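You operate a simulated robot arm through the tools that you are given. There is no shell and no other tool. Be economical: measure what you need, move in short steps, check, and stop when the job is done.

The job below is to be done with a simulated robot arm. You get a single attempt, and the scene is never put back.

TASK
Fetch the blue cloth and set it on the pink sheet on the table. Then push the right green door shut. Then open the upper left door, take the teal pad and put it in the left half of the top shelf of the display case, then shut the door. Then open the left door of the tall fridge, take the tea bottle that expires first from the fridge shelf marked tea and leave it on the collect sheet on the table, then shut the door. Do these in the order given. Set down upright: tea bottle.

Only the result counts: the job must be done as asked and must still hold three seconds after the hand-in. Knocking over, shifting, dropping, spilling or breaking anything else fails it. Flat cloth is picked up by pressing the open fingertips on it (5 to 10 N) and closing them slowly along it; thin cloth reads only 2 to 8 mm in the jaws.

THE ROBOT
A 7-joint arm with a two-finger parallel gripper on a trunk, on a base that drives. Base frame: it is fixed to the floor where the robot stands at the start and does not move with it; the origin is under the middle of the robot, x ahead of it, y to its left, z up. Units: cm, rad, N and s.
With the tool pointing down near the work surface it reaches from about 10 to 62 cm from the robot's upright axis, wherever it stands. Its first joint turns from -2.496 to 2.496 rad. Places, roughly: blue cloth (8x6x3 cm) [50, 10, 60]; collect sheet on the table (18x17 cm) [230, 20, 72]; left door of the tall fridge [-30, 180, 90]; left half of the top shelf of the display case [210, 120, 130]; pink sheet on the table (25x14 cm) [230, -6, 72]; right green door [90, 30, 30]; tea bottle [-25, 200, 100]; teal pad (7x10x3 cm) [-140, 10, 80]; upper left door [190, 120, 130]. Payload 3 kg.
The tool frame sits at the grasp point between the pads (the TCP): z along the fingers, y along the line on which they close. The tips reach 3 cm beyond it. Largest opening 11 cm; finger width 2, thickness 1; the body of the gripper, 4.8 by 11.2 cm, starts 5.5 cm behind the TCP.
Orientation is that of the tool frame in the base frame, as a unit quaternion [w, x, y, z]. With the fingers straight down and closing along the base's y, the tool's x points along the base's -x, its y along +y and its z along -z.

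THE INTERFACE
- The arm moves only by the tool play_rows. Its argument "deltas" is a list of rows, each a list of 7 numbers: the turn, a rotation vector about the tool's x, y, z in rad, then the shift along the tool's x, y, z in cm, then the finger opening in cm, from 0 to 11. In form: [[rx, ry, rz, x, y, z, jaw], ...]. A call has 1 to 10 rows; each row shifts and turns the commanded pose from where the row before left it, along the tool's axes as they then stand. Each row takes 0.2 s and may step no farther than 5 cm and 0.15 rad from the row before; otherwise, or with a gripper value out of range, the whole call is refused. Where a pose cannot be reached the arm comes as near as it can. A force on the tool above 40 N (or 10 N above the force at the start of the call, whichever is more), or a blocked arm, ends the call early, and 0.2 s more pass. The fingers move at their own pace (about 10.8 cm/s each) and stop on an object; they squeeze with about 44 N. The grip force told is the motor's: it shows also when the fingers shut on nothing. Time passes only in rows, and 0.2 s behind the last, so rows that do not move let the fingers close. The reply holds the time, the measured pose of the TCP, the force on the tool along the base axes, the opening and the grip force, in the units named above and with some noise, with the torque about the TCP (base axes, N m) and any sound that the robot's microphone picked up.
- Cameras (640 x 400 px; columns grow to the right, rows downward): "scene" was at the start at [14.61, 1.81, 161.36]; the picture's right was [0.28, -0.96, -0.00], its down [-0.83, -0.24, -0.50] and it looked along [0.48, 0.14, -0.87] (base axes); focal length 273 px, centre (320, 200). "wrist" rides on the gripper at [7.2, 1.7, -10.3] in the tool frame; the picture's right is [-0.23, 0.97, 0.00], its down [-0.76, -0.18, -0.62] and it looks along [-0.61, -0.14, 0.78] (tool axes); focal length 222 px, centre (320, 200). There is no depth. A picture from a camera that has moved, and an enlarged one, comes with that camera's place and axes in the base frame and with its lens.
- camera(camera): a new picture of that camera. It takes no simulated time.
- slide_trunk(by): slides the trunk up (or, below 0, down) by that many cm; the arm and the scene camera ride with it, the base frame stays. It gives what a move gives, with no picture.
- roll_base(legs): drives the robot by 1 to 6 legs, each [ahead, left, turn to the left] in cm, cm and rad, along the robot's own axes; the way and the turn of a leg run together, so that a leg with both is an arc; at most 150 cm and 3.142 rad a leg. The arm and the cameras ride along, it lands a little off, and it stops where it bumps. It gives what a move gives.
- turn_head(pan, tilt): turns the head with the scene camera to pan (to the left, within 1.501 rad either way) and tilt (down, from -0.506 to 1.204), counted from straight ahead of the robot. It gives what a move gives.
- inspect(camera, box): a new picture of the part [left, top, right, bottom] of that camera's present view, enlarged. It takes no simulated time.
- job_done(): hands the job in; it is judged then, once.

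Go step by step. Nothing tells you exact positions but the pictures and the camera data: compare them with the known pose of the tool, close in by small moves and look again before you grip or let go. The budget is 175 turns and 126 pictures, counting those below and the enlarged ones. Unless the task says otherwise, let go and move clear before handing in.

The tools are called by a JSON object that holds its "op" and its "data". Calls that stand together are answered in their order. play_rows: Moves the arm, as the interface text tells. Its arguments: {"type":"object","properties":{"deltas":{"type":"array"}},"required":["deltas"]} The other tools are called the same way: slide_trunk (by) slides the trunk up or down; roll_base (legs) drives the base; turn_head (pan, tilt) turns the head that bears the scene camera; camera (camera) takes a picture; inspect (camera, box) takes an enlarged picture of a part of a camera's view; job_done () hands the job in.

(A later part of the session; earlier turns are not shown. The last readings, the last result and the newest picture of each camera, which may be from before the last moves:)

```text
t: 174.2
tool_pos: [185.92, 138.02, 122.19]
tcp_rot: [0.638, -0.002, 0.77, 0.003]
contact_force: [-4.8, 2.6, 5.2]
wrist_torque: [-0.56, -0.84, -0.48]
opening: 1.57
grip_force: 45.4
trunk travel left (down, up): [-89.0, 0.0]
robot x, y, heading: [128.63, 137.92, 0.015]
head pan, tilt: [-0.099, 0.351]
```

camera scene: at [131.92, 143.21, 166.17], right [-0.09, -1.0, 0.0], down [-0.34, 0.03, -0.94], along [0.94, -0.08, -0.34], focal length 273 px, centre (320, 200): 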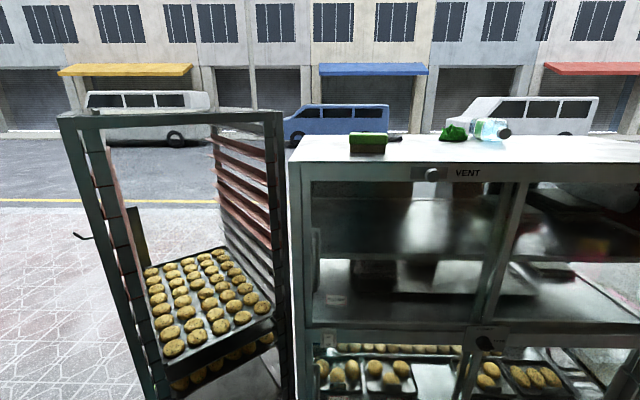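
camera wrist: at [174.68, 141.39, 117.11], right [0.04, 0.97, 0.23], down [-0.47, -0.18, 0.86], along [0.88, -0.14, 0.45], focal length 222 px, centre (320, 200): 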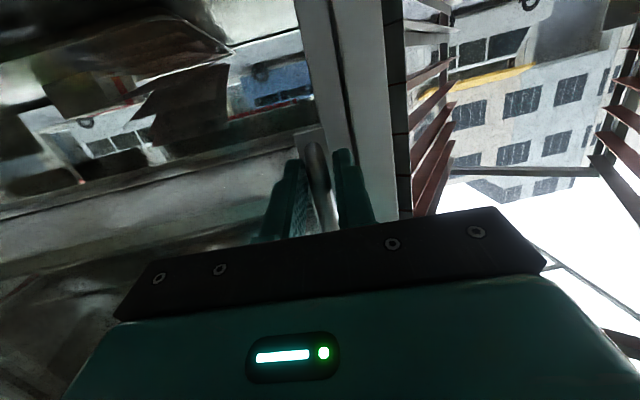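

{"op": "roll_base", "data": {"legs": [[0, -8, 0]]}}

{"op": "camera", "data": {"camera": "wrist"}}

```text
t: 175.2
tool_pos: [185.65, 133.61, 122.29]
tcp_rot: [0.638, -0.004, 0.77, 0.005]
contact_force: [-18.8, 2.9, 3.5]
wrist_torque: [-0.63, -0.83, -0.55]
opening: 1.58
grip_force: 44.7
trunk travel left (down, up): [-89.0, 0.0]
robot x, y, heading: [128.61, 133.01, 0.012]
head pan, tilt: [-0.099, 0.351]
stopped in leg 1: the force on the tool passed its limit at 42 N (the readings are from after the stop); the commanded pose is now the measured one
```

```text
56 pictures are left
camera wrist: at [174.09, 135.17, 117.08], right [0.03, 0.97, 0.23], down [-0.47, -0.19, 0.86], along [0.88, -0.13, 0.45], focal length 222 px, centre (320, 200)
```

wrist: 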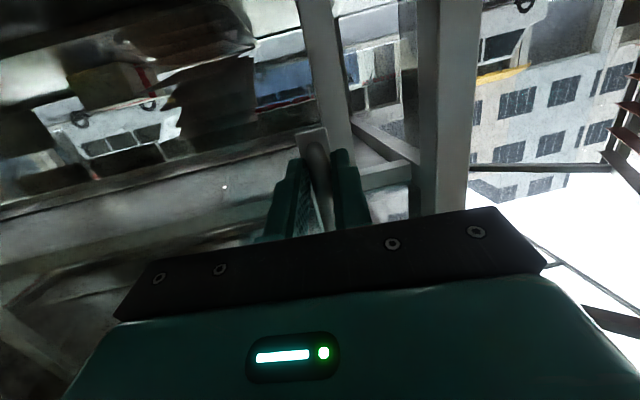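

{"op": "play_rows", "data": {"deltas": [[0, 0, 0, 0, 0, 0, 3], [0, 0, 0, 0, 0, 0, 3]]}}

{"op": "roll_base", "data": {"legs": [[-0.8, -9, 0]]}}

{"op": "camera", "data": {"camera": "wrist"}}

```text
t: 175.8
tool_pos: [186.0, 133.76, 122.04]
tcp_rot: [0.636, -0.005, 0.772, 0.005]
contact_force: [0.3, -0.1, -0.2]
wrist_torque: [0.0, -0.04, -0.01]
opening: 3.0
grip_force: 0.0
trunk travel left (down, up): [-89.0, 0.0]
robot x, y, heading: [128.69, 133.63, 0.012]
head pan, tilt: [-0.099, 0.351]
```

```text
t: 176.9
tool_pos: [185.39, 124.59, 122.09]
tcp_rot: [0.637, -0.003, 0.771, 0.004]
contact_force: [-0.6, 0.1, 0.0]
wrist_torque: [0.01, 0.0, 0.05]
opening: 2.98
grip_force: 0.1
trunk travel left (down, up): [-89.0, 0.0]
robot x, y, heading: [127.55, 124.38, 0.011]
head pan, tilt: [-0.099, 0.351]
```

```text
55 pictures are left
camera wrist: at [173.84, 126.13, 116.95], right [0.03, 0.97, 0.23], down [-0.46, -0.19, 0.87], along [0.88, -0.13, 0.45], focal length 222 px, centre (320, 200)
```

wrist: 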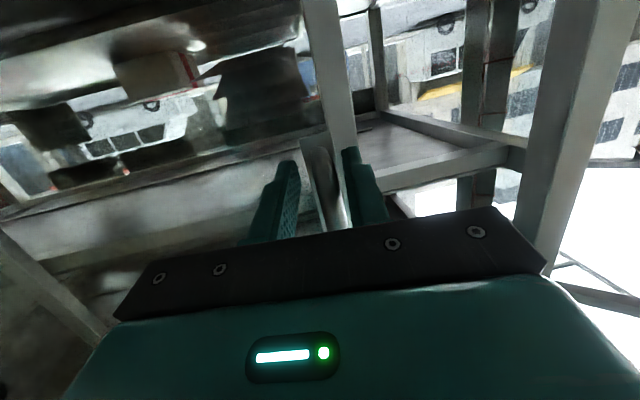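

{"op": "roll_base", "data": {"legs": [[-0.6, -9, 0], [-0.6, -9, 0]]}}

{"op": "camera", "data": {"camera": "wrist"}}

```text
t: 178.7
tool_pos: [184.34, 106.54, 122.05]
tcp_rot: [0.636, -0.005, 0.771, 0.006]
contact_force: [-0.1, -1.0, -0.2]
wrist_torque: [0.0, 0.02, 0.0]
opening: 3.01
grip_force: 0.0
trunk travel left (down, up): [-89.0, 0.0]
robot x, y, heading: [126.79, 106.28, 0.015]
head pan, tilt: [-0.099, 0.351]
```

```text
54 pictures are left
camera wrist: at [172.87, 108.16, 116.94], right [0.03, 0.97, 0.23], down [-0.46, -0.19, 0.87], along [0.88, -0.13, 0.45], focal length 222 px, centre (320, 200)
```

wrist: 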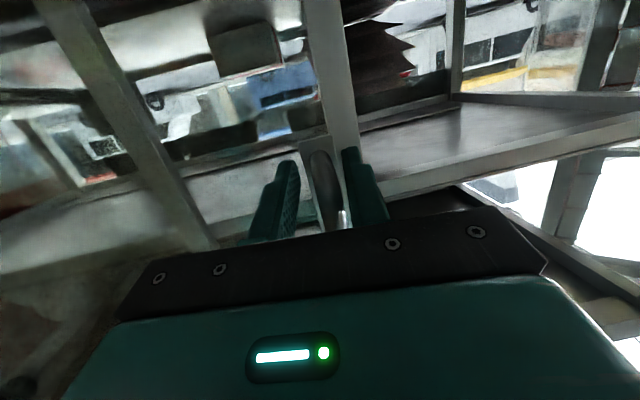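

{"op": "roll_base", "data": {"legs": [[-25, 0, 0]]}}

{"op": "turn_head", "data": {"pan": 0.3, "tilt": 0.35}}

{"op": "camera", "data": {"camera": "scene"}}

```text
t: 180.6
tool_pos: [159.14, 106.4, 122.0]
tcp_rot: [0.637, -0.005, 0.771, 0.005]
contact_force: [0.5, 0.2, 0.2]
wrist_torque: [0.0, -0.01, -0.02]
opening: 3.01
grip_force: 0.0
trunk travel left (down, up): [-89.0, 0.0]
robot x, y, heading: [101.87, 105.61, 0.013]
head pan, tilt: [-0.099, 0.351]
```

```text
t: 181.4
tool_pos: [159.28, 106.43, 122.05]
tcp_rot: [0.637, -0.004, 0.771, 0.004]
contact_force: [0.4, 0.6, 0.4]
wrist_torque: [0.04, -0.03, -0.02]
opening: 2.99
grip_force: 0.2
trunk travel left (down, up): [-89.0, 0.0]
robot x, y, heading: [101.92, 105.86, 0.017]
head pan, tilt: [0.3, 0.351]
```

```text
53 pictures are left
camera scene: at [118.81, 108.86, 181.18], right [0.31, -0.95, 0.0], down [-0.33, -0.11, -0.94], along [0.89, 0.29, -0.34], focal length 273 px, centre (320, 200)
```

scene: 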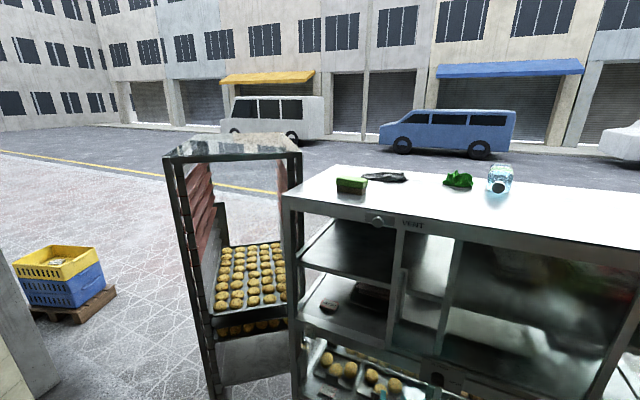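

{"op": "roll_base", "data": {"legs": [[0, 0, 3.125], [128, 0, 0], [35, 94, 0]]}}

{"op": "turn_head", "data": {"pan": 0.0, "tilt": 0.75}}

{"op": "camera", "data": {"camera": "scene"}}

```text
t: 200.0
tool_pos: [-117.75, 10.8, 121.97]
tcp_rot: [0.003, 0.771, 0.003, -0.637]
contact_force: [-0.8, 0.4, 0.0]
wrist_torque: [-0.02, 0.03, 0.01]
opening: 3.04
grip_force: 0.1
trunk travel left (down, up): [-89.0, 0.0]
robot x, y, heading: [-60.13, 10.87, -3.129]
head pan, tilt: [0.3, 0.351]
```

```text
t: 200.8
tool_pos: [-117.67, 10.78, 122.04]
tcp_rot: [0.004, 0.771, 0.003, -0.637]
contact_force: [-0.2, 0.5, 0.6]
wrist_torque: [-0.01, -0.03, 0.02]
opening: 2.98
grip_force: 0.1
trunk travel left (down, up): [-89.0, 0.0]
robot x, y, heading: [-60.04, 11.49, -3.13]
head pan, tilt: [0.0, 0.75]
```

```text
52 pictures are left
camera scene: at [-76.22, 10.94, 177.62], right [-0.01, 1.0, 0.0], down [0.68, 0.01, -0.73], along [-0.73, -0.01, -0.68], focal length 273 px, centre (320, 200)
```

scene: 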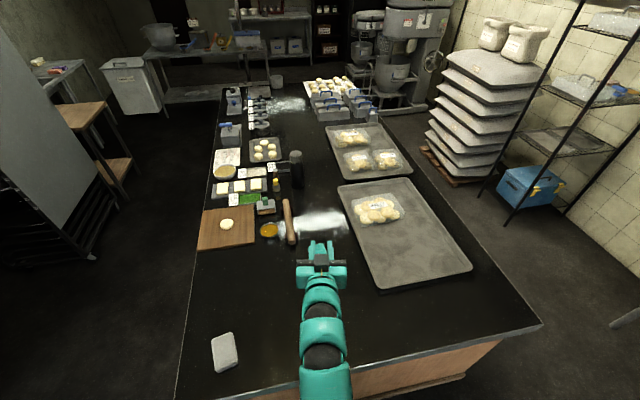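

{"op": "play_rows", "data": {"deltas": [[0, 0.14, 0, 0, 0, 0, 8], [0, 0.14, 0, 0, 0, 0, 11], [0, 0.14, 0, 0, 0, 0, 11], [0, 0.14, 0, 0, 0, 0, 11], [0, 0.14, 0, 0, 0, 0, 11], [0, 0.14, 0, 0, 0, 0, 11], [0, 0.14, 0, 0, 0, 0, 11], [0, 0.14, 0, 0, 0, 0, 11], [0, 0.14, 0, 0, 0, 0, 11], [0, 0.124, 0, 0, 0, 0, 11]]}}

{"op": "camera", "data": {"camera": "wrist"}}

```text
t: 203.0
tool_pos: [-116.69, 9.61, 117.53]
tcp_rot: [0.0, 0.995, 0.005, -0.103]
contact_force: [0.3, 0.0, 0.1]
wrist_torque: [0.04, -0.01, 0.02]
opening: 11.01
grip_force: 0.1
out of reach, approached as far as the arm can: row 1, 2, 3, 10
trunk travel left (down, up): [-89.0, 0.0]
robot x, y, heading: [-60.13, 11.02, -3.129]
head pan, tilt: [0.0, 0.75]
```

```text
51 pictures are left
camera wrist: at [-107.48, 8.15, 126.15], right [-0.21, -0.98, 0.05], down [-0.62, 0.17, 0.77], along [-0.76, 0.14, -0.64], focal length 222 px, centre (320, 200)
```

wrist: 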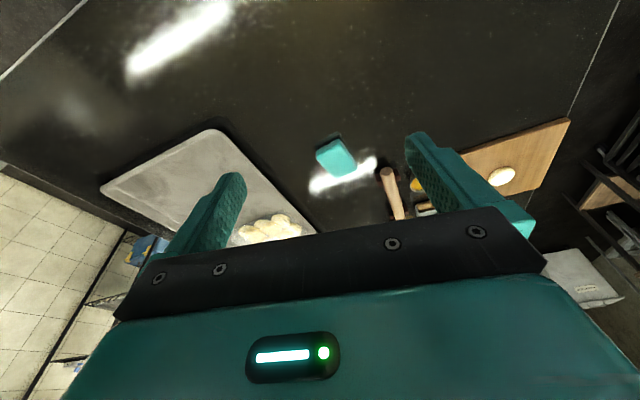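

{"op": "slide_trunk", "data": {"by": -20}}

{"op": "play_rows", "data": {"deltas": [[0, -0.14, 0, 0, 0, 0, 11], [0, -0.14, 0, 0, 0, 0, 11], [0, -0.14, 0, 0, 0, 0, 11], [0, -0.14, 0, 0, 0, 0, 11], [0, -0.14, 0, 0, 0, 0, 11], [0, -0.14, 0, 0, 0, 0, 11], [0, 0, 0, -2, 0, 3.4, 11], [0, 0, 0, -2, 0, 3.4, 11], [0, 0, 0, -2, 0, 3.4, 11]]}}

```text
t: 205.2
tool_pos: [-116.68, 9.7, 97.5]
tcp_rot: [0.001, 0.995, 0.005, -0.104]
contact_force: [-0.4, -0.4, -0.2]
wrist_torque: [0.0, 0.03, -0.01]
opening: 10.98
grip_force: 0.0
trunk travel left (down, up): [-69.0, 20.0]
robot x, y, heading: [-59.9, 10.89, -3.131]
head pan, tilt: [0.0, 0.75]
```

```text
t: 207.2
tool_pos: [-128.71, 9.75, 97.39]
tcp_rot: [0.002, 0.866, 0.004, -0.5]
contact_force: [-0.5, -0.4, -0.3]
wrist_torque: [0.01, 0.04, 0.01]
opening: 11.01
grip_force: 0.0
trunk travel left (down, up): [-69.0, 20.0]
robot x, y, heading: [-59.88, 10.92, -3.126]
head pan, tilt: [0.0, 0.75]
```

{"op": "play_rows", "data": {"deltas": [[0, 0, 0, -2, 0, 3.4, 11], [0, 0, 0, -2, 0, 3.4, 11], [0, 0, 0, -2, 0, 3.4, 11]]}}

{"op": "camera", "data": {"camera": "wrist"}}

```text
t: 208.0
tool_pos: [-140.48, 9.53, 97.49]
tcp_rot: [0.001, 0.866, 0.002, -0.499]
contact_force: [-0.5, 0.4, 0.4]
wrist_torque: [0.01, 0.01, 0.05]
opening: 10.98
grip_force: 0.1
trunk travel left (down, up): [-69.0, 20.0]
robot x, y, heading: [-60.03, 11.45, -3.135]
head pan, tilt: [0.0, 0.75]
```

```text
50 pictures are left
camera wrist: at [-127.86, 7.99, 96.5], right [-0.11, -0.97, 0.2], down [0.16, 0.18, 0.97], along [-0.98, 0.13, 0.13], focal length 222 px, centre (320, 200)
```

wrist: 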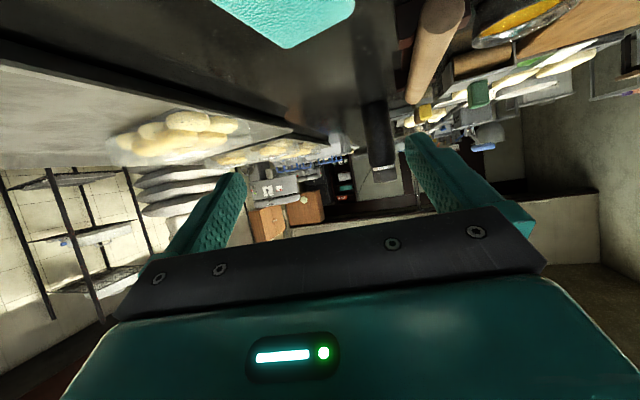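

{"op": "play_rows", "data": {"deltas": [[-0.121, 0, -0.07, 0, 0, 0, 11], [-0.121, 0, -0.07, 0, 0, 0, 11], [0, 0, 0, 4.2, -0.7, 0.39, 11], [0, 0, 0, 4.2, -0.7, 0.39, 11], [0, 0, 0, 4.2, -0.7, 0.39, 11]]}}

{"op": "camera", "data": {"camera": "wrist"}}

```text
t: 209.2
tool_pos: [-135.93, 13.1, 85.95]
tcp_rot: [0.072, 0.857, 0.126, -0.494]
contact_force: [2.4, 1.4, 3.7]
wrist_torque: [0.2, -0.73, 0.04]
opening: 11.01
grip_force: 0.0
trunk travel left (down, up): [-69.0, 20.0]
robot x, y, heading: [-60.19, 10.88, -3.133]
head pan, tilt: [0.0, 0.75]
```

```text
49 pictures are left
camera wrist: at [-123.33, 15.08, 84.99], right [0.17, -0.97, 0.19], down [0.1, 0.21, 0.97], along [-0.98, -0.14, 0.13], focal length 222 px, centre (320, 200)
```

wrist: 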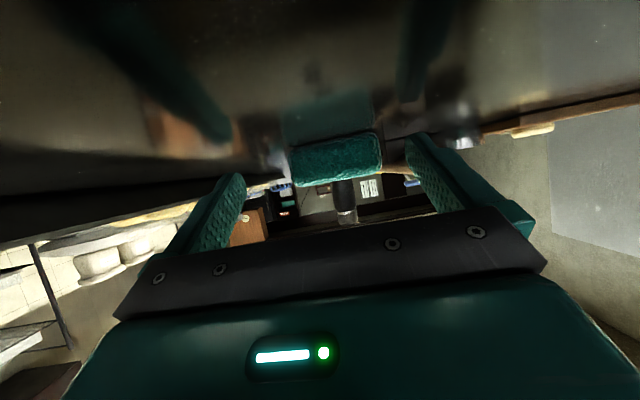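

{"op": "camera", "data": {"camera": "scene"}}

{"op": "play_rows", "data": {"deltas": [[0, 0, 0, 0, 0, 0, 11]]}}

```text
48 pictures are left
camera scene: at [-76.12, 10.96, 157.64], right [-0.01, 1.0, 0.0], down [0.68, 0.01, -0.73], along [-0.73, -0.01, -0.68], focal length 273 px, centre (320, 200)
```

scene: 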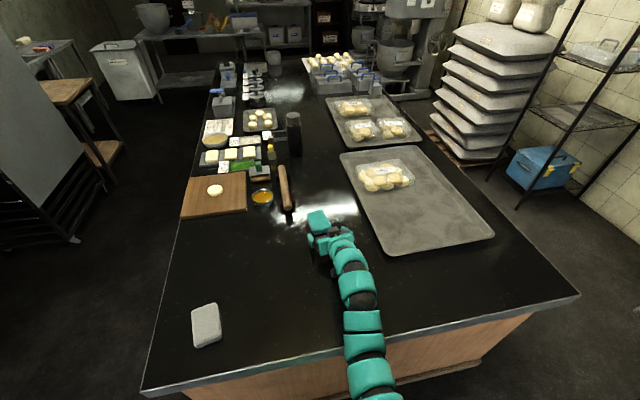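

```text
t: 209.6
tool_pos: [-135.99, 13.11, 86.03]
tcp_rot: [0.072, 0.857, 0.125, -0.495]
contact_force: [1.3, 0.9, 3.0]
wrist_torque: [0.08, -0.47, 0.05]
opening: 10.99
grip_force: 0.1
trunk travel left (down, up): [-69.0, 20.0]
robot x, y, heading: [-60.11, 11.43, -3.128]
head pan, tilt: [0.0, 0.75]
```

{"op": "slide_trunk", "data": {"by": 14}}

{"op": "play_rows", "data": {"deltas": [[0, 0, 0, 4.1, 0, 2.37, 11], [0, 0, 0, 4.1, 0, 2.37, 11], [0, 0, 0, 4.1, 0, 2.37, 11]]}}

```text
t: 211.3
tool_pos: [-135.89, 13.13, 99.98]
tcp_rot: [0.072, 0.857, 0.125, -0.494]
contact_force: [0.4, -0.6, 0.3]
wrist_torque: [0.01, -0.02, 0.03]
opening: 11.03
grip_force: 0.2
trunk travel left (down, up): [-83.0, 6.0]
robot x, y, heading: [-59.68, 11.23, -3.133]
head pan, tilt: [0.0, 0.75]
```

```text
t: 212.1
tool_pos: [-136.09, 13.03, 86.08]
tcp_rot: [0.071, 0.856, 0.124, -0.497]
contact_force: [-3.4, 1.0, 13.4]
wrist_torque: [0.42, -1.7, 0.31]
opening: 11.0
grip_force: 0.1
trunk travel left (down, up): [-83.0, 6.0]
robot x, y, heading: [-60.33, 11.39, -3.13]
head pan, tilt: [0.0, 0.75]
```

{"op": "play_rows", "data": {"deltas": [[0, 0, 0, -3.46, 0, -2, 11], [0, 0.125, 0, 0, 0, 0, 11], [0, 0.125, 0, 0, 0, 0, 11], [0, 0, 0, -1.84, 0.67, 2.25, 11], [0, 0, 0, -1.84, 0.67, 2.25, 11]]}}

{"op": "camera", "data": {"camera": "wrist"}}

```text
t: 213.3
tool_pos: [-141.26, 10.15, 89.2]
tcp_rot: [0.055, 0.912, 0.133, -0.384]
contact_force: [0.6, 0.2, -0.9]
wrist_torque: [-0.02, 0.0, 0.02]
opening: 10.99
grip_force: 0.0
trunk travel left (down, up): [-83.0, 6.0]
robot x, y, heading: [-60.2, 11.13, -3.128]
head pan, tilt: [0.0, 0.75]
```

```text
47 pictures are left
camera wrist: at [-128.77, 12.1, 91.32], right [0.12, -0.98, 0.16], down [-0.13, 0.14, 0.98], along [-0.98, -0.14, -0.11], focal length 222 px, centre (320, 200)
```

wrist: 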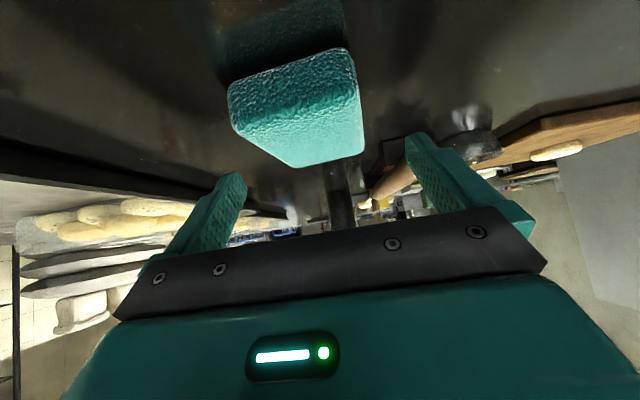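

{"op": "play_rows", "data": {"deltas": [[0, 0, 0, 1.08, 0, 1.05, 11], [0, 0, 0, 1.0, 0, 0.95, 11], [0, 0, 0, 0, 0, 0, 8], [0, 0, 0, 0, 0, 0, 6], [0, 0, 0, 0, 0, 0, 4.5], [0, 0, 0, 0, 0, 0, 4.5]]}}

{"op": "play_rows", "data": {"deltas": [[0, 0, 0, -1.43, 0, -1.4, 4.5], [0, 0, 0, -2.87, 0, -2.79, 4.5]]}}

{"op": "camera", "data": {"camera": "wrist"}}

```text
t: 214.7
tool_pos: [-141.19, 10.02, 86.4]
tcp_rot: [0.054, 0.912, 0.132, -0.384]
contact_force: [0.2, 0.7, 0.9]
wrist_torque: [0.03, -0.02, 0.01]
opening: 6.8
grip_force: 44.1
trunk travel left (down, up): [-83.0, 6.0]
robot x, y, heading: [-60.22, 11.35, -3.132]
head pan, tilt: [0.0, 0.75]
```

```text
t: 215.3
tool_pos: [-141.24, 9.97, 92.56]
tcp_rot: [0.055, 0.912, 0.133, -0.385]
contact_force: [0.4, 0.1, 0.2]
wrist_torque: [-0.03, 0.0, 0.0]
opening: 6.77
grip_force: 43.9
trunk travel left (down, up): [-83.0, 6.0]
robot x, y, heading: [-59.89, 11.08, -3.135]
head pan, tilt: [0.0, 0.75]
```

```text
46 pictures are left
camera wrist: at [-128.79, 12.01, 94.61], right [0.13, -0.98, 0.16], down [-0.13, 0.15, 0.98], along [-0.98, -0.14, -0.11], focal length 222 px, centre (320, 200)
```

wrist: 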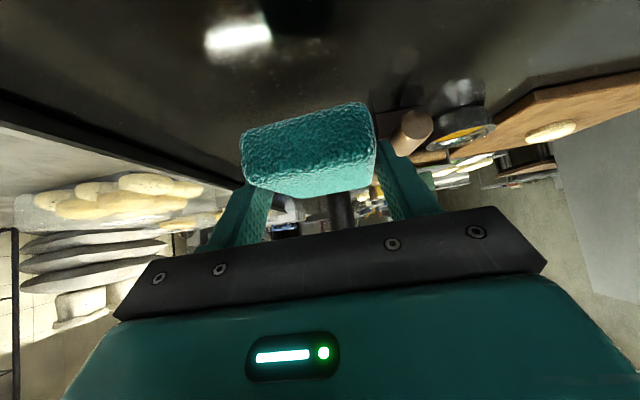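

{"op": "play_rows", "data": {"deltas": [[0, 0, 0, -3.5, 0, -3.4, 4.5], [0, 0, 0, -3.5, 0, -3.4, 4.5], [0, 0, 0, 0, 0, 0, 4.5]]}}

{"op": "roll_base", "data": {"legs": [[-45, 0, 0]]}}

{"op": "play_rows", "data": {"deltas": [[0, 0, 0, 3.3, 1.3, -3.4, 4.5], [0, 0, 0, 3.3, 1.3, -3.4, 4.5], [0, 0, 0, 3.3, 1.3, -3.4, 4.5], [0, 0, 0, 3.3, 1.3, -3.4, 4.5], [0, 0, 0, 3.3, 1.3, -3.4, 4.5]]}}

```text
t: 216.1
tool_pos: [-141.24, 10.03, 102.29]
tcp_rot: [0.055, 0.912, 0.133, -0.384]
contact_force: [-0.1, 0.1, 0.0]
wrist_torque: [0.05, 0.0, -0.02]
opening: 6.77
grip_force: 44.2
trunk travel left (down, up): [-83.0, 6.0]
robot x, y, heading: [-60.09, 11.27, -3.128]
head pan, tilt: [0.0, 0.75]
```

```text
t: 218.8
tool_pos: [-96.44, 10.62, 102.26]
tcp_rot: [0.056, 0.912, 0.133, -0.385]
contact_force: [-0.9, -0.8, 0.5]
wrist_torque: [-0.03, 0.01, -0.01]
opening: 6.7
grip_force: 43.6
trunk travel left (down, up): [-83.0, 6.0]
robot x, y, heading: [-15.47, 11.78, -3.131]
head pan, tilt: [0.0, 0.75]
```

```text
t: 220.0
tool_pos: [-71.65, 11.06, 102.33]
tcp_rot: [0.055, 0.912, 0.132, -0.384]
contact_force: [0.3, 0.5, 0.0]
wrist_torque: [0.0, 0.0, 0.0]
opening: 6.72
grip_force: 43.9
trunk travel left (down, up): [-83.0, 6.0]
robot x, y, heading: [-15.35, 11.46, -3.13]
head pan, tilt: [0.0, 0.75]
```

{"op": "roll_base", "data": {"legs": [[0, -90, 0], [0, 0, -3.13], [115, 24, 0]]}}

{"op": "slide_trunk", "data": {"by": 6}}

{"op": "play_rows", "data": {"deltas": [[0, -0.14, 0, -2, 0, 1.5, 4.5], [0, -0.14, 0, -2, 0, 1.5, 4.5], [0, -0.14, 0, -2.5, 0, 1.5, 4.5], [0, -0.1, 0, -3, 0, 2, 4.5], [0, 0, 0, -4, 0, 2, 4.5], [0, 0, 0, -4, 0, 2, 4.5], [0, 0, 0, -4, 0, 2, 4.5]]}}

```text
t: 237.7
tool_pos: [156.43, 126.77, 102.3]
tcp_rot: [0.384, -0.127, 0.913, 0.053]
contact_force: [-0.6, -0.5, -0.4]
wrist_torque: [-0.04, 0.01, -0.05]
opening: 6.68
grip_force: 44.0
trunk travel left (down, up): [-83.0, 6.0]
robot x, y, heading: [99.68, 126.64, 0.003]
head pan, tilt: [0.0, 0.75]
```

```text
t: 238.7
tool_pos: [156.42, 126.78, 108.38]
tcp_rot: [0.385, -0.128, 0.913, 0.053]
contact_force: [0.1, 0.0, -0.7]
wrist_torque: [-0.01, 0.01, 0.01]
opening: 6.73
grip_force: 44.6
trunk travel left (down, up): [-89.0, 0.0]
robot x, y, heading: [99.74, 127.08, 0.002]
head pan, tilt: [0.0, 0.75]
```

```text
t: 240.3
tool_pos: [174.91, 132.2, 123.19]
tcp_rot: [0.606, -0.11, 0.784, 0.084]
contact_force: [1.1, 1.2, -0.8]
wrist_torque: [0.04, 0.0, 0.01]
opening: 6.68
grip_force: 44.4
trunk travel left (down, up): [-89.0, 0.0]
robot x, y, heading: [99.63, 126.76, 0.001]
head pan, tilt: [0.0, 0.75]
```

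{"op": "play_rows", "data": {"deltas": [[0, 0, 0, -4.36, 0, -1.12, 4.5], [0, 0, 0, -4.36, 0, -1.12, 4.5], [0, 0, 0, -4.36, 0, -1.12, 4.5], [0.136, 0, 0.035, 0, 0, 0, 4.5], [0.136, 0, 0.035, 0, 0, 0, 4.5], [0, 0, 0, 0, -3, 0, 4.5], [0, 0, 0, 0, -2.5, 0, 4.5]]}}

{"op": "camera", "data": {"camera": "wrist"}}

{"op": "turn_head", "data": {"pan": 0.0, "tilt": 0.4}}

{"op": "camera", "data": {"camera": "scene"}}

```text
t: 241.9
tool_pos: [174.69, 126.55, 136.65]
tcp_rot: [0.612, 0.0, 0.791, -0.001]
contact_force: [0.1, -0.3, -0.4]
wrist_torque: [-0.02, 0.03, 0.0]
opening: 6.69
grip_force: 44.1
trunk travel left (down, up): [-89.0, 0.0]
robot x, y, heading: [99.8, 126.41, 0.008]
head pan, tilt: [0.0, 0.75]
```

```text
45 pictures are left
camera wrist: at [163.07, 128.3, 132.33], right [0.06, 0.97, 0.22], down [-0.41, -0.18, 0.89], along [0.91, -0.14, 0.39], focal length 222 px, centre (320, 200)
```

wrist: 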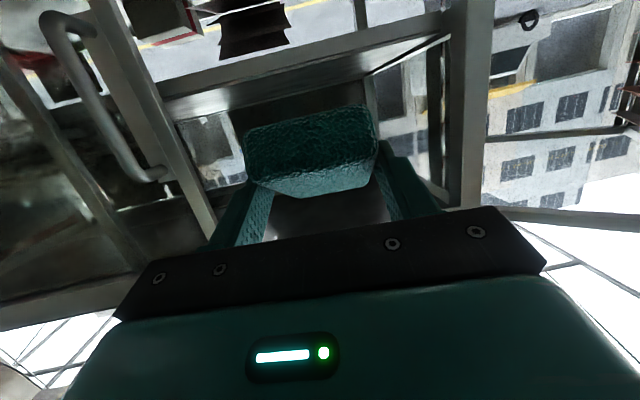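

```text
t: 242.8
tool_pos: [174.79, 126.6, 136.73]
tcp_rot: [0.612, 0.0, 0.791, 0.0]
contact_force: [0.0, -0.4, -1.0]
wrist_torque: [-0.01, 0.04, 0.01]
opening: 6.68
grip_force: 44.1
trunk travel left (down, up): [-89.0, 0.0]
robot x, y, heading: [100.17, 126.72, 0.002]
head pan, tilt: [0.0, 0.4]
```

```text
44 pictures are left
camera scene: at [117.39, 126.61, 180.72], right [0.0, -1.0, 0.0], down [-0.39, 0.0, -0.92], along [0.92, 0.0, -0.39], focal length 273 px, centre (320, 200)
```

scene: 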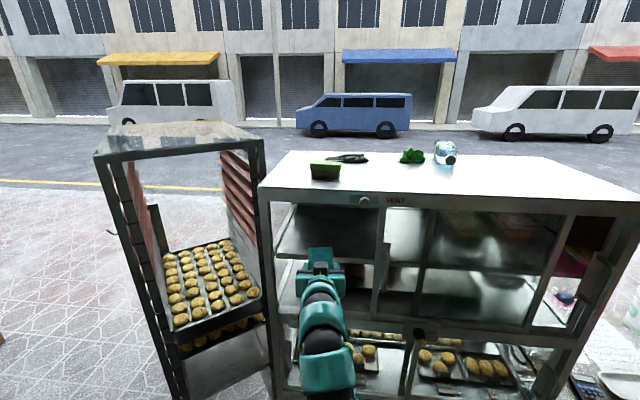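

{"op": "play_rows", "data": {"deltas": [[0, 0.11, 0, 0, 0, 0, 4.5], [0, 0.11, 0, 0, 0, 0, 4.5]]}}

{"op": "roll_base", "data": {"legs": [[14, 0, 0]]}}

{"op": "camera", "data": {"camera": "wrist"}}

```text
t: 243.4
tool_pos: [174.85, 126.55, 136.78]
tcp_rot: [0.522, 0.0, 0.853, -0.001]
contact_force: [-0.4, 0.6, 0.8]
wrist_torque: [0.0, 0.02, 0.01]
opening: 6.68
grip_force: 44.0
trunk travel left (down, up): [-89.0, 0.0]
robot x, y, heading: [100.0, 126.8, 0.004]
head pan, tilt: [0.0, 0.4]
```

```text
t: 244.7
tool_pos: [189.13, 126.63, 136.51]
tcp_rot: [0.521, 0.0, 0.854, -0.001]
contact_force: [0.2, 0.1, -0.5]
wrist_torque: [0.01, 0.01, 0.0]
opening: 6.71
grip_force: 44.2
trunk travel left (down, up): [-89.0, 0.0]
robot x, y, heading: [114.13, 126.6, 0.003]
head pan, tilt: [0.0, 0.4]
```

```text
43 pictures are left
camera wrist: at [176.56, 128.36, 134.97], right [0.11, 0.97, 0.2], down [-0.21, -0.18, 0.96], along [0.97, -0.14, 0.18], focal length 222 px, centre (320, 200)
```

wrist: 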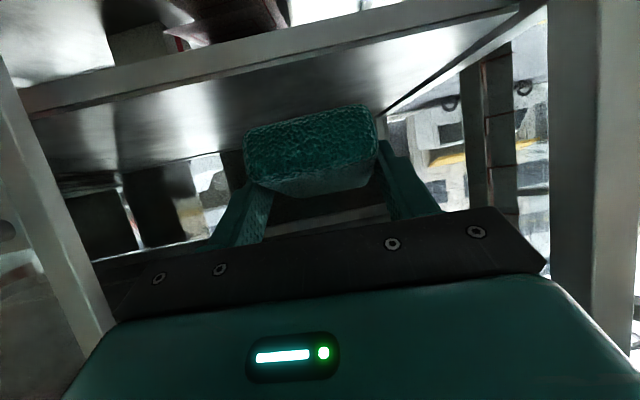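

{"op": "roll_base", "data": {"legs": [[14, 0, 0]]}}

{"op": "play_rows", "data": {"deltas": [[0, 0, 0, 0.9, 0, 0.45, 4.5], [0, 0, 0, 0.9, 0, 0.45, 4.5], [0, 0, 0, 0.27, 0, 0.14, 4.5]]}}

{"op": "camera", "data": {"camera": "wrist"}}

```text
t: 246.0
tool_pos: [202.99, 126.62, 136.66]
tcp_rot: [0.521, 0.001, 0.854, -0.002]
contact_force: [0.3, -0.1, -0.6]
wrist_torque: [-0.03, -0.03, -0.02]
opening: 6.65
grip_force: 43.9
trunk travel left (down, up): [-89.0, 0.0]
robot x, y, heading: [128.28, 126.55, 0.003]
head pan, tilt: [0.0, 0.4]
```

```text
t: 246.8
tool_pos: [202.76, 126.58, 134.32]
tcp_rot: [0.522, 0.001, 0.853, -0.001]
contact_force: [0.1, 0.3, 0.1]
wrist_torque: [-0.01, 0.01, 0.03]
opening: 6.69
grip_force: 44.1
trunk travel left (down, up): [-89.0, 0.0]
robot x, y, heading: [127.67, 126.72, 0.001]
head pan, tilt: [0.0, 0.4]
```

```text
42 pictures are left
camera wrist: at [190.31, 128.35, 132.72], right [0.11, 0.97, 0.2], down [-0.21, -0.18, 0.96], along [0.97, -0.14, 0.18], focal length 222 px, centre (320, 200)
```

wrist: 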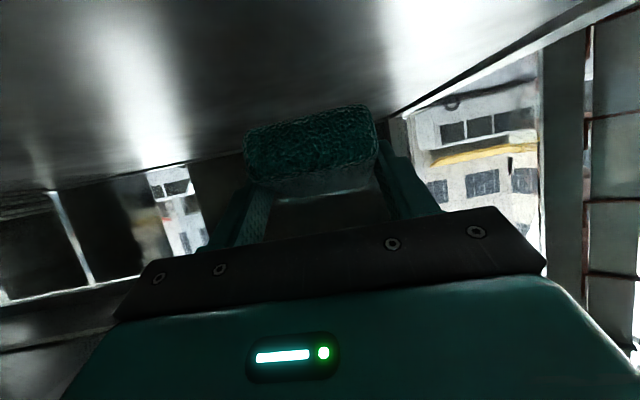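

Now I lower onto the shelf in small steps until contact.

{"op": "play_rows", "data": {"deltas": [[0, 0, 0, 0.36, 0, 0.18, 4.5], [0, 0, 0, 0.36, 0, 0.18, 4.5]]}}

{"op": "play_rows", "data": {"deltas": [[0, 0, 0, 0.27, 0, 0.14, 4.5], [0, 0, 0, 0.27, 0, 0.14, 4.5]]}}

```text
t: 247.4
tool_pos: [202.89, 126.62, 133.56]
tcp_rot: [0.522, 0.001, 0.853, -0.002]
contact_force: [-0.8, -0.1, -0.7]
wrist_torque: [0.0, 0.01, -0.02]
opening: 6.69
grip_force: 44.1
trunk travel left (down, up): [-89.0, 0.0]
robot x, y, heading: [127.95, 126.52, 0.0]
head pan, tilt: [0.0, 0.4]
```

```text
t: 248.0
tool_pos: [202.73, 126.65, 132.9]
tcp_rot: [0.522, 0.001, 0.853, -0.002]
contact_force: [0.1, -0.4, 0.1]
wrist_torque: [-0.01, 0.0, 0.03]
opening: 6.69
grip_force: 43.8
trunk travel left (down, up): [-89.0, 0.0]
robot x, y, heading: [127.82, 126.46, 0.002]
head pan, tilt: [0.0, 0.4]
```

{"op": "play_rows", "data": {"deltas": [[0, 0, 0, 0.27, 0, 0.14, 4.5], [0, 0, 0, 0.27, 0, 0.14, 4.5]]}}

{"op": "camera", "data": {"camera": "wrist"}}

```text
t: 248.6
tool_pos: [202.79, 126.66, 132.35]
tcp_rot: [0.521, 0.001, 0.853, -0.002]
contact_force: [-0.6, -0.8, -0.2]
wrist_torque: [0.01, 0.04, -0.03]
opening: 6.68
grip_force: 43.9
trunk travel left (down, up): [-89.0, 0.0]
robot x, y, heading: [127.71, 126.41, -0.001]
head pan, tilt: [0.0, 0.4]
```

```text
41 pictures are left
camera wrist: at [190.35, 128.36, 130.69], right [0.11, 0.97, 0.2], down [-0.21, -0.18, 0.96], along [0.97, -0.14, 0.18], focal length 222 px, centre (320, 200)
```

wrist: 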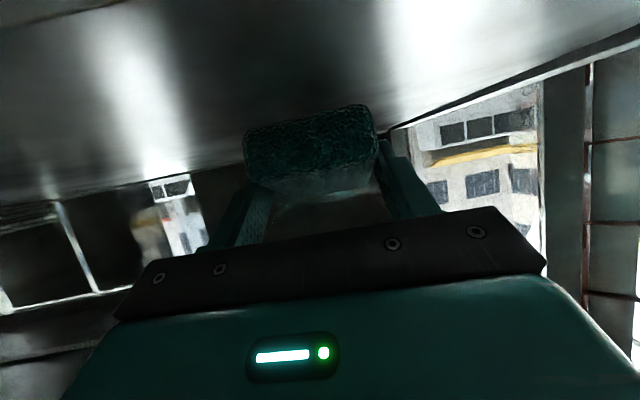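

{"op": "play_rows", "data": {"deltas": [[0, 0, 0, 0.36, 0, 0.18, 4.5], [0, 0, 0, 0.27, 0, 0.14, 4.5]]}}

```text
t: 249.2
tool_pos: [202.69, 126.54, 132.12]
tcp_rot: [0.526, 0.001, 0.851, 0.0]
contact_force: [7.9, 2.1, 21.8]
wrist_torque: [0.1, 0.03, -0.01]
opening: 6.68
grip_force: 44.1
trunk travel left (down, up): [-89.0, 0.0]
robot x, y, heading: [127.67, 126.43, -0.002]
head pan, tilt: [0.0, 0.4]
```

{"op": "play_rows", "data": {"deltas": [[0, 0, 0, -0.3, 0, -0.15, 6.7], [0, 0, 0, 0, 0, 0, 8], [0, 0, 0, 0, 0, 0, 11], [0, 0, 0, 0, 0, 0, 11]]}}

{"op": "camera", "data": {"camera": "wrist"}}

```text
t: 250.2
tool_pos: [202.81, 126.64, 132.05]
tcp_rot: [0.521, 0.001, 0.853, -0.002]
contact_force: [-0.2, -0.5, -0.3]
wrist_torque: [-0.01, 0.04, -0.04]
opening: 11.0
grip_force: 0.0
trunk travel left (down, up): [-89.0, 0.0]
robot x, y, heading: [127.77, 126.63, -0.006]
head pan, tilt: [0.0, 0.4]
```

```text
40 pictures are left
camera wrist: at [190.32, 128.33, 130.3], right [0.11, 0.97, 0.2], down [-0.21, -0.18, 0.96], along [0.97, -0.14, 0.18], focal length 222 px, centre (320, 200)
```

wrist: 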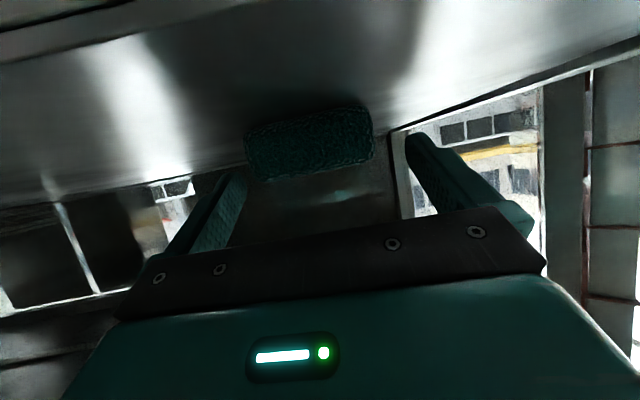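

{"op": "play_rows", "data": {"deltas": [[0, 0, 0, -1.33, 0, -0.68, 11], [0, 0, 0, -1.33, 0, -0.68, 11]]}}

{"op": "roll_base", "data": {"legs": [[-30, 0, 0], [0, -19.6, 0]]}}

{"op": "play_rows", "data": {"deltas": [[0, -0.11, 0, 2, 0, 0, 8], [0, -0.11, 0, 2, 0, 0, 4], [0, 0, 0, 2, 0, 0.3, 3], [0, 0, 0, 1.5, 0, 0.3, 3]]}}

{"op": "camera", "data": {"camera": "wrist"}}

{"op": "camera", "data": {"camera": "scene"}}

```text
t: 250.8
tool_pos: [202.79, 126.65, 134.97]
tcp_rot: [0.522, 0.001, 0.853, -0.001]
contact_force: [-0.3, -0.9, 0.0]
wrist_torque: [0.03, 0.03, -0.04]
opening: 11.02
grip_force: 0.0
trunk travel left (down, up): [-89.0, 0.0]
robot x, y, heading: [127.87, 126.46, 0.003]
head pan, tilt: [0.0, 0.4]
```

```text
t: 254.0
tool_pos: [172.75, 107.26, 134.9]
tcp_rot: [0.522, 0.0, 0.853, 0.0]
contact_force: [-0.4, 0.5, 1.7]
wrist_torque: [0.05, -0.01, 0.03]
opening: 10.99
grip_force: 0.1
trunk travel left (down, up): [-89.0, 0.0]
robot x, y, heading: [97.72, 107.23, 0.002]
head pan, tilt: [0.0, 0.4]
```

```text
t: 255.0
tool_pos: [170.58, 107.24, 127.7]
tcp_rot: [0.613, -0.001, 0.79, -0.001]
contact_force: [0.4, -0.4, 0.2]
wrist_torque: [0.01, 0.02, -0.01]
opening: 2.99
grip_force: 0.0
trunk travel left (down, up): [-89.0, 0.0]
robot x, y, heading: [97.87, 107.41, 0.002]
head pan, tilt: [0.0, 0.4]
```

```text
39 pictures are left
camera wrist: at [158.93, 108.96, 123.36], right [0.06, 0.97, 0.22], down [-0.41, -0.18, 0.89], along [0.91, -0.14, 0.39], focal length 222 px, centre (320, 200)
```

wrist: 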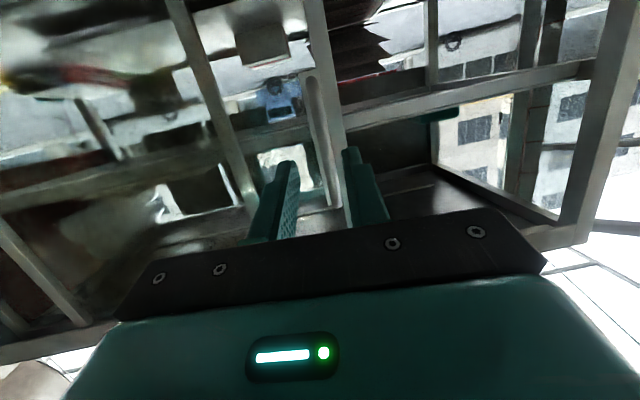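

```text
38 pictures are left
camera scene: at [115.24, 107.2, 180.73], right [0.0, -1.0, 0.0], down [-0.39, 0.0, -0.92], along [0.92, 0.0, -0.39], focal length 273 px, centre (320, 200)
```

scene: 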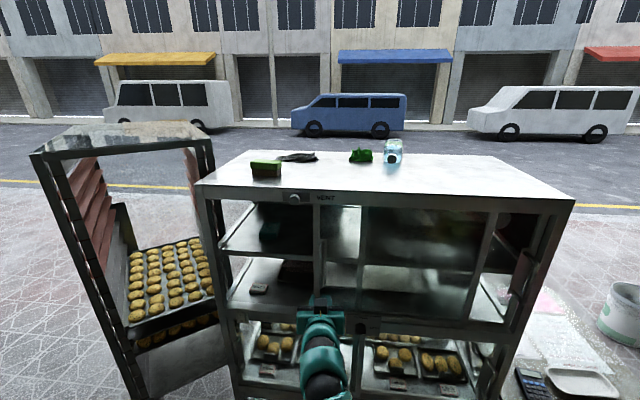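

{"op": "roll_base", "data": {"legs": [[13.6, 0, 0]]}}

{"op": "camera", "data": {"camera": "wrist"}}

```text
t: 256.3
tool_pos: [184.5, 107.17, 127.58]
tcp_rot: [0.611, 0.0, 0.791, -0.001]
contact_force: [0.5, 0.6, -0.2]
wrist_torque: [-0.04, -0.02, -0.02]
opening: 3.01
grip_force: 0.1
trunk travel left (down, up): [-89.0, 0.0]
robot x, y, heading: [111.36, 107.23, 0.001]
head pan, tilt: [0.0, 0.4]
```

```text
37 pictures are left
camera wrist: at [172.78, 109.01, 123.31], right [0.06, 0.97, 0.22], down [-0.41, -0.18, 0.89], along [0.91, -0.14, 0.39], focal length 222 px, centre (320, 200)
```

wrist: 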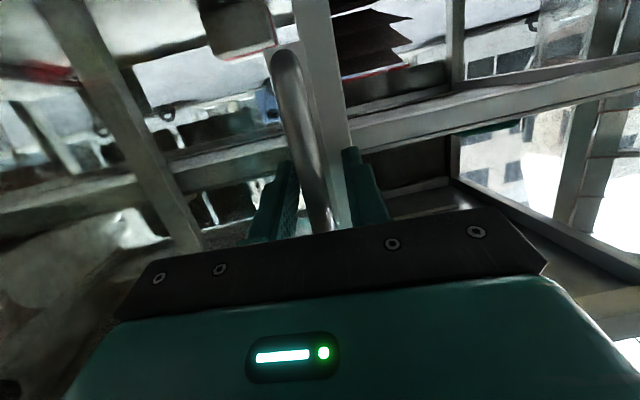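

{"op": "roll_base", "data": {"legs": [[0.6, 11, 0], [0.6, 11, 0], [0.4, 8, 0]]}}

{"op": "camera", "data": {"camera": "wrist"}}

```text
t: 259.0
tool_pos: [185.92, 137.71, 127.69]
tcp_rot: [0.613, -0.001, 0.79, -0.001]
contact_force: [-0.3, -0.1, 0.1]
wrist_torque: [-0.01, 0.0, -0.02]
opening: 2.97
grip_force: 0.1
trunk travel left (down, up): [-89.0, 0.0]
robot x, y, heading: [113.04, 137.39, 0.004]
head pan, tilt: [0.0, 0.4]
```

```text
36 pictures are left
camera wrist: at [174.14, 139.36, 123.38], right [0.05, 0.97, 0.22], down [-0.41, -0.18, 0.89], along [0.91, -0.14, 0.39], focal length 222 px, centre (320, 200)
```

wrist: 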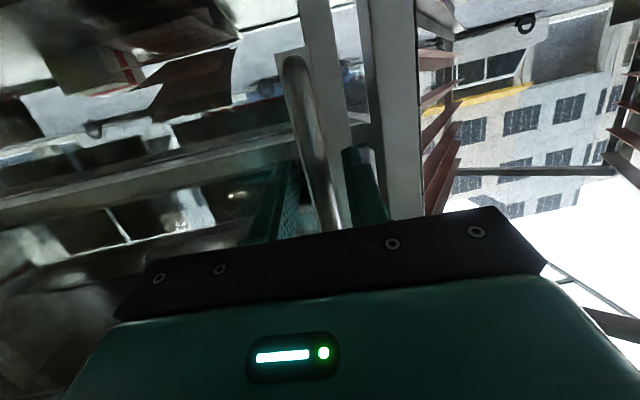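

{"op": "play_rows", "data": {"deltas": [[0, 0, 0, 0, 0.8, 0.04, 3], [0, 0, 0, 0, 0.8, 0.04, 3], [0, 0, 0, 0, 0.6, 0.03, 3], [0, 0, 0, 0, 0.4, 0.02, 3]]}}

{"op": "play_rows", "data": {"deltas": [[0, 0, 0, 0, 0.3, 0, 3], [0, 0, 0, 0, 0.3, 0, 3], [0, 0, 0, 0, 0, 0, 3]]}}

{"op": "camera", "data": {"camera": "wrist"}}

```text
t: 260.0
tool_pos: [185.96, 139.9, 127.66]
tcp_rot: [0.612, -0.002, 0.791, 0.001]
contact_force: [1.5, -3.9, 1.1]
wrist_torque: [0.02, -0.02, -0.02]
opening: 3.21
grip_force: 1.5
trunk travel left (down, up): [-89.0, 0.0]
robot x, y, heading: [113.08, 137.34, 0.006]
head pan, tilt: [0.0, 0.4]
```

```text
t: 260.8
tool_pos: [186.1, 140.61, 127.64]
tcp_rot: [0.612, -0.001, 0.791, 0.0]
contact_force: [0.6, -7.5, 1.1]
wrist_torque: [-0.04, 0.07, -0.05]
opening: 3.35
grip_force: 3.5
trunk travel left (down, up): [-89.0, 0.0]
robot x, y, heading: [112.69, 137.49, 0.008]
head pan, tilt: [0.0, 0.4]
```

```text
35 pictures are left
camera wrist: at [174.31, 142.25, 123.33], right [0.06, 0.97, 0.22], down [-0.41, -0.18, 0.89], along [0.91, -0.14, 0.39], focal length 222 px, centre (320, 200)
```

wrist: 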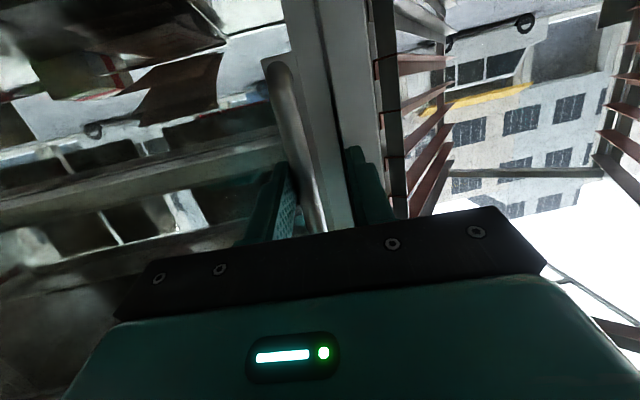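

{"op": "play_rows", "data": {"deltas": [[0, 0, 0, 0, 0.4, 0, 2.6], [0, 0, 0, 0, 0, 0, 2.6]]}}

{"op": "inspect", "data": {"camera": "wrist", "box": [220, 20, 460, 200]}}

```text
t: 261.4
tool_pos: [186.13, 140.68, 127.63]
tcp_rot: [0.612, 0.0, 0.791, 0.0]
contact_force: [-0.4, -18.2, -2.2]
wrist_torque: [-0.04, 0.07, -0.26]
opening: 3.53
grip_force: 8.8
trunk travel left (down, up): [-89.0, 0.0]
robot x, y, heading: [112.43, 137.2, 0.003]
head pan, tilt: [0.0, 0.4]
```

```text
2.22 times, centred on (340, 110) of wrist
camera zoom: at [174.31, 142.36, 123.33], right [0.06, 0.97, 0.22], down [-0.41, -0.18, 0.89], along [0.91, -0.14, 0.39], focal length 494 px, centre (276, 400)
```

zoom: 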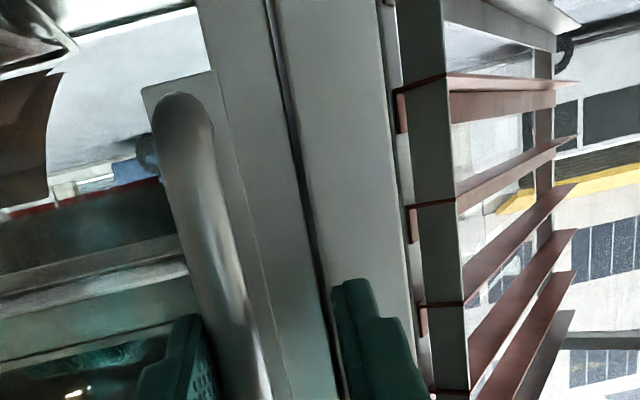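

{"op": "play_rows", "data": {"deltas": [[0, 0, 0, 0, -0.5, 0, 4], [0, 0, 0, 0, -0.4, 0, 4], [0, 0, 0, 0, 0, 0, 4]]}}

{"op": "roll_base", "data": {"legs": [[-31, 0, 0], [-85, -46, 0], [0, 0, 1.35]]}}

{"op": "turn_head", "data": {"pan": 0.25, "tilt": 0.4}}

{"op": "camera", "data": {"camera": "scene"}}

```text
t: 262.2
tool_pos: [186.11, 140.22, 127.63]
tcp_rot: [0.612, -0.002, 0.791, 0.001]
contact_force: [0.1, -0.9, 0.5]
wrist_torque: [-0.01, 0.0, -0.03]
opening: 3.99
grip_force: 0.2
trunk travel left (down, up): [-89.0, 0.0]
robot x, y, heading: [113.27, 137.23, 0.006]
head pan, tilt: [0.0, 0.4]
```

```text
t: 272.3
tool_pos: [9.99, 162.68, 127.69]
tcp_rot: [0.479, -0.493, 0.618, 0.381]
contact_force: [-0.4, 0.1, 0.3]
wrist_torque: [0.01, 0.0, 0.02]
opening: 4.01
grip_force: 0.0
trunk travel left (down, up): [-89.0, 0.0]
robot x, y, heading: [-3.52, 90.92, 1.346]
head pan, tilt: [0.0, 0.4]
```

```text
t: 273.0
tool_pos: [10.0, 162.64, 127.59]
tcp_rot: [0.478, -0.494, 0.619, 0.381]
contact_force: [0.5, 0.6, 0.1]
wrist_torque: [-0.02, -0.03, 0.0]
opening: 3.99
grip_force: 0.1
trunk travel left (down, up): [-89.0, 0.0]
robot x, y, heading: [-3.83, 90.73, 1.35]
head pan, tilt: [0.25, 0.4]
```

```text
33 pictures are left
camera scene: at [-1.89, 107.79, 180.73], right [1.0, 0.03, 0.0], down [0.01, -0.39, -0.92], along [-0.02, 0.92, -0.39], focal length 273 px, centre (320, 200)
```

scene: 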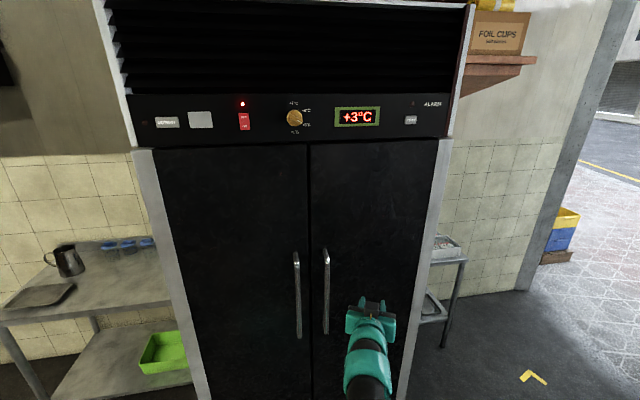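

{"op": "slide_trunk", "data": {"by": -17}}

{"op": "roll_base", "data": {"legs": [[0, 0, 0.377], [11.2, -8.7, 0]]}}

{"op": "camera", "data": {"camera": "wrist"}}

```text
t: 274.9
tool_pos: [10.0, 162.67, 110.71]
tcp_rot: [0.479, -0.493, 0.618, 0.381]
contact_force: [-0.3, -0.4, -0.1]
wrist_torque: [0.04, 0.0, 0.02]
opening: 4.01
grip_force: 0.0
trunk travel left (down, up): [-72.0, 17.0]
robot x, y, heading: [-3.34, 91.36, 1.347]
head pan, tilt: [0.25, 0.4]
```

```text
t: 277.4
tool_pos: [-10.24, 175.03, 110.68]
tcp_rot: [-0.399, 0.6, -0.516, -0.464]
contact_force: [-0.2, 0.5, 0.8]
wrist_torque: [0.0, -0.01, -0.03]
opening: 3.98
grip_force: 0.1
trunk travel left (down, up): [-72.0, 17.0]
robot x, y, heading: [3.2, 102.93, 1.726]
head pan, tilt: [0.25, 0.4]
```

```text
32 pictures are left
camera wrist: at [-10.09, 163.08, 106.28], right [-0.97, -0.09, 0.22], down [0.24, -0.38, 0.89], along [0.0, 0.92, 0.39], focal length 222 px, centre (320, 200)
```

wrist: 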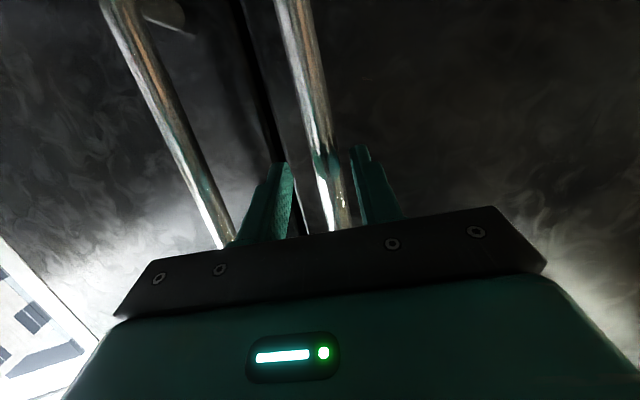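

{"op": "roll_base", "data": {"legs": [[6.5, 0, 0]]}}

{"op": "camera", "data": {"camera": "wrist"}}

```text
t: 278.4
tool_pos: [-11.06, 179.22, 110.55]
tcp_rot: [-0.397, 0.602, -0.515, -0.464]
contact_force: [8.7, -11.2, -0.4]
wrist_torque: [0.0, 0.03, 0.08]
opening: 3.65
grip_force: 0.1
trunk travel left (down, up): [-72.0, 17.0]
robot x, y, heading: [2.55, 107.69, 1.717]
head pan, tilt: [0.25, 0.4]
stopped in leg 1: the force on the tool passed its limit at 243 N (the readings are from after the stop); the commanded pose is now the measured one
```

```text
31 pictures are left
camera wrist: at [-10.89, 167.33, 106.3], right [-0.97, -0.09, 0.22], down [0.24, -0.38, 0.89], along [0.0, 0.92, 0.39], focal length 222 px, centre (320, 200)
```

wrist: 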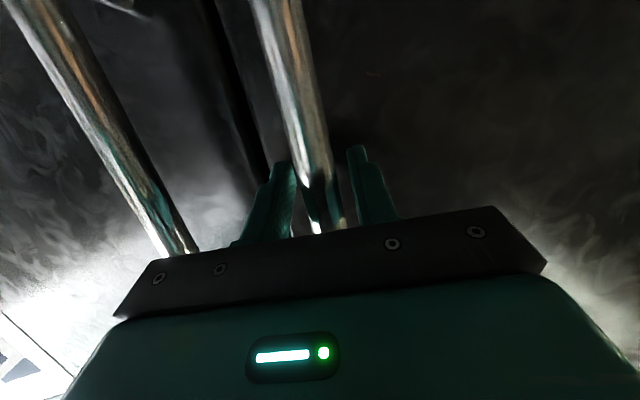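

{"op": "play_rows", "data": {"deltas": [[0, 0, 0, 0, 0, -0.4, 4], [0, 0, 0, 0, 0, 0, 2], [0, 0, 0, 0, 0, 0, 0.5], [0, 0, 0, 0, 0, 0, 0.5]]}}

{"op": "camera", "data": {"camera": "wrist"}}

```text
t: 279.4
tool_pos: [-11.28, 178.82, 110.63]
tcp_rot: [-0.396, 0.603, -0.515, -0.463]
contact_force: [-2.4, -3.0, 0.3]
wrist_torque: [-0.22, 0.07, 0.01]
opening: 1.89
grip_force: 45.4
trunk travel left (down, up): [-72.0, 17.0]
robot x, y, heading: [2.78, 107.85, 1.721]
head pan, tilt: [0.25, 0.4]
```

```text
30 pictures are left
camera wrist: at [-11.04, 166.99, 106.32], right [-0.97, -0.1, 0.22], down [0.24, -0.38, 0.9], along [0.0, 0.92, 0.39], focal length 222 px, centre (320, 200)
```

wrist: 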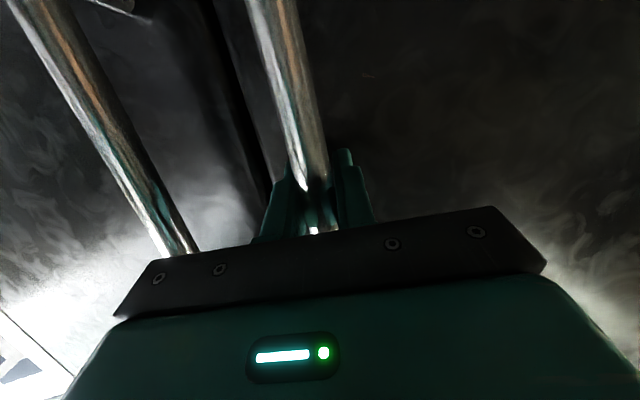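

{"op": "roll_base", "data": {"legs": [[-4, 0.6, 0]]}}

```text
t: 280.3
tool_pos: [-11.27, 174.85, 110.61]
tcp_rot: [-0.397, 0.603, -0.515, -0.463]
contact_force: [-5.2, 0.3, 0.3]
wrist_torque: [0.21, 0.15, -0.21]
opening: 1.89
grip_force: 45.3
trunk travel left (down, up): [-72.0, 17.0]
robot x, y, heading: [2.59, 103.77, 1.725]
head pan, tilt: [0.25, 0.4]
```

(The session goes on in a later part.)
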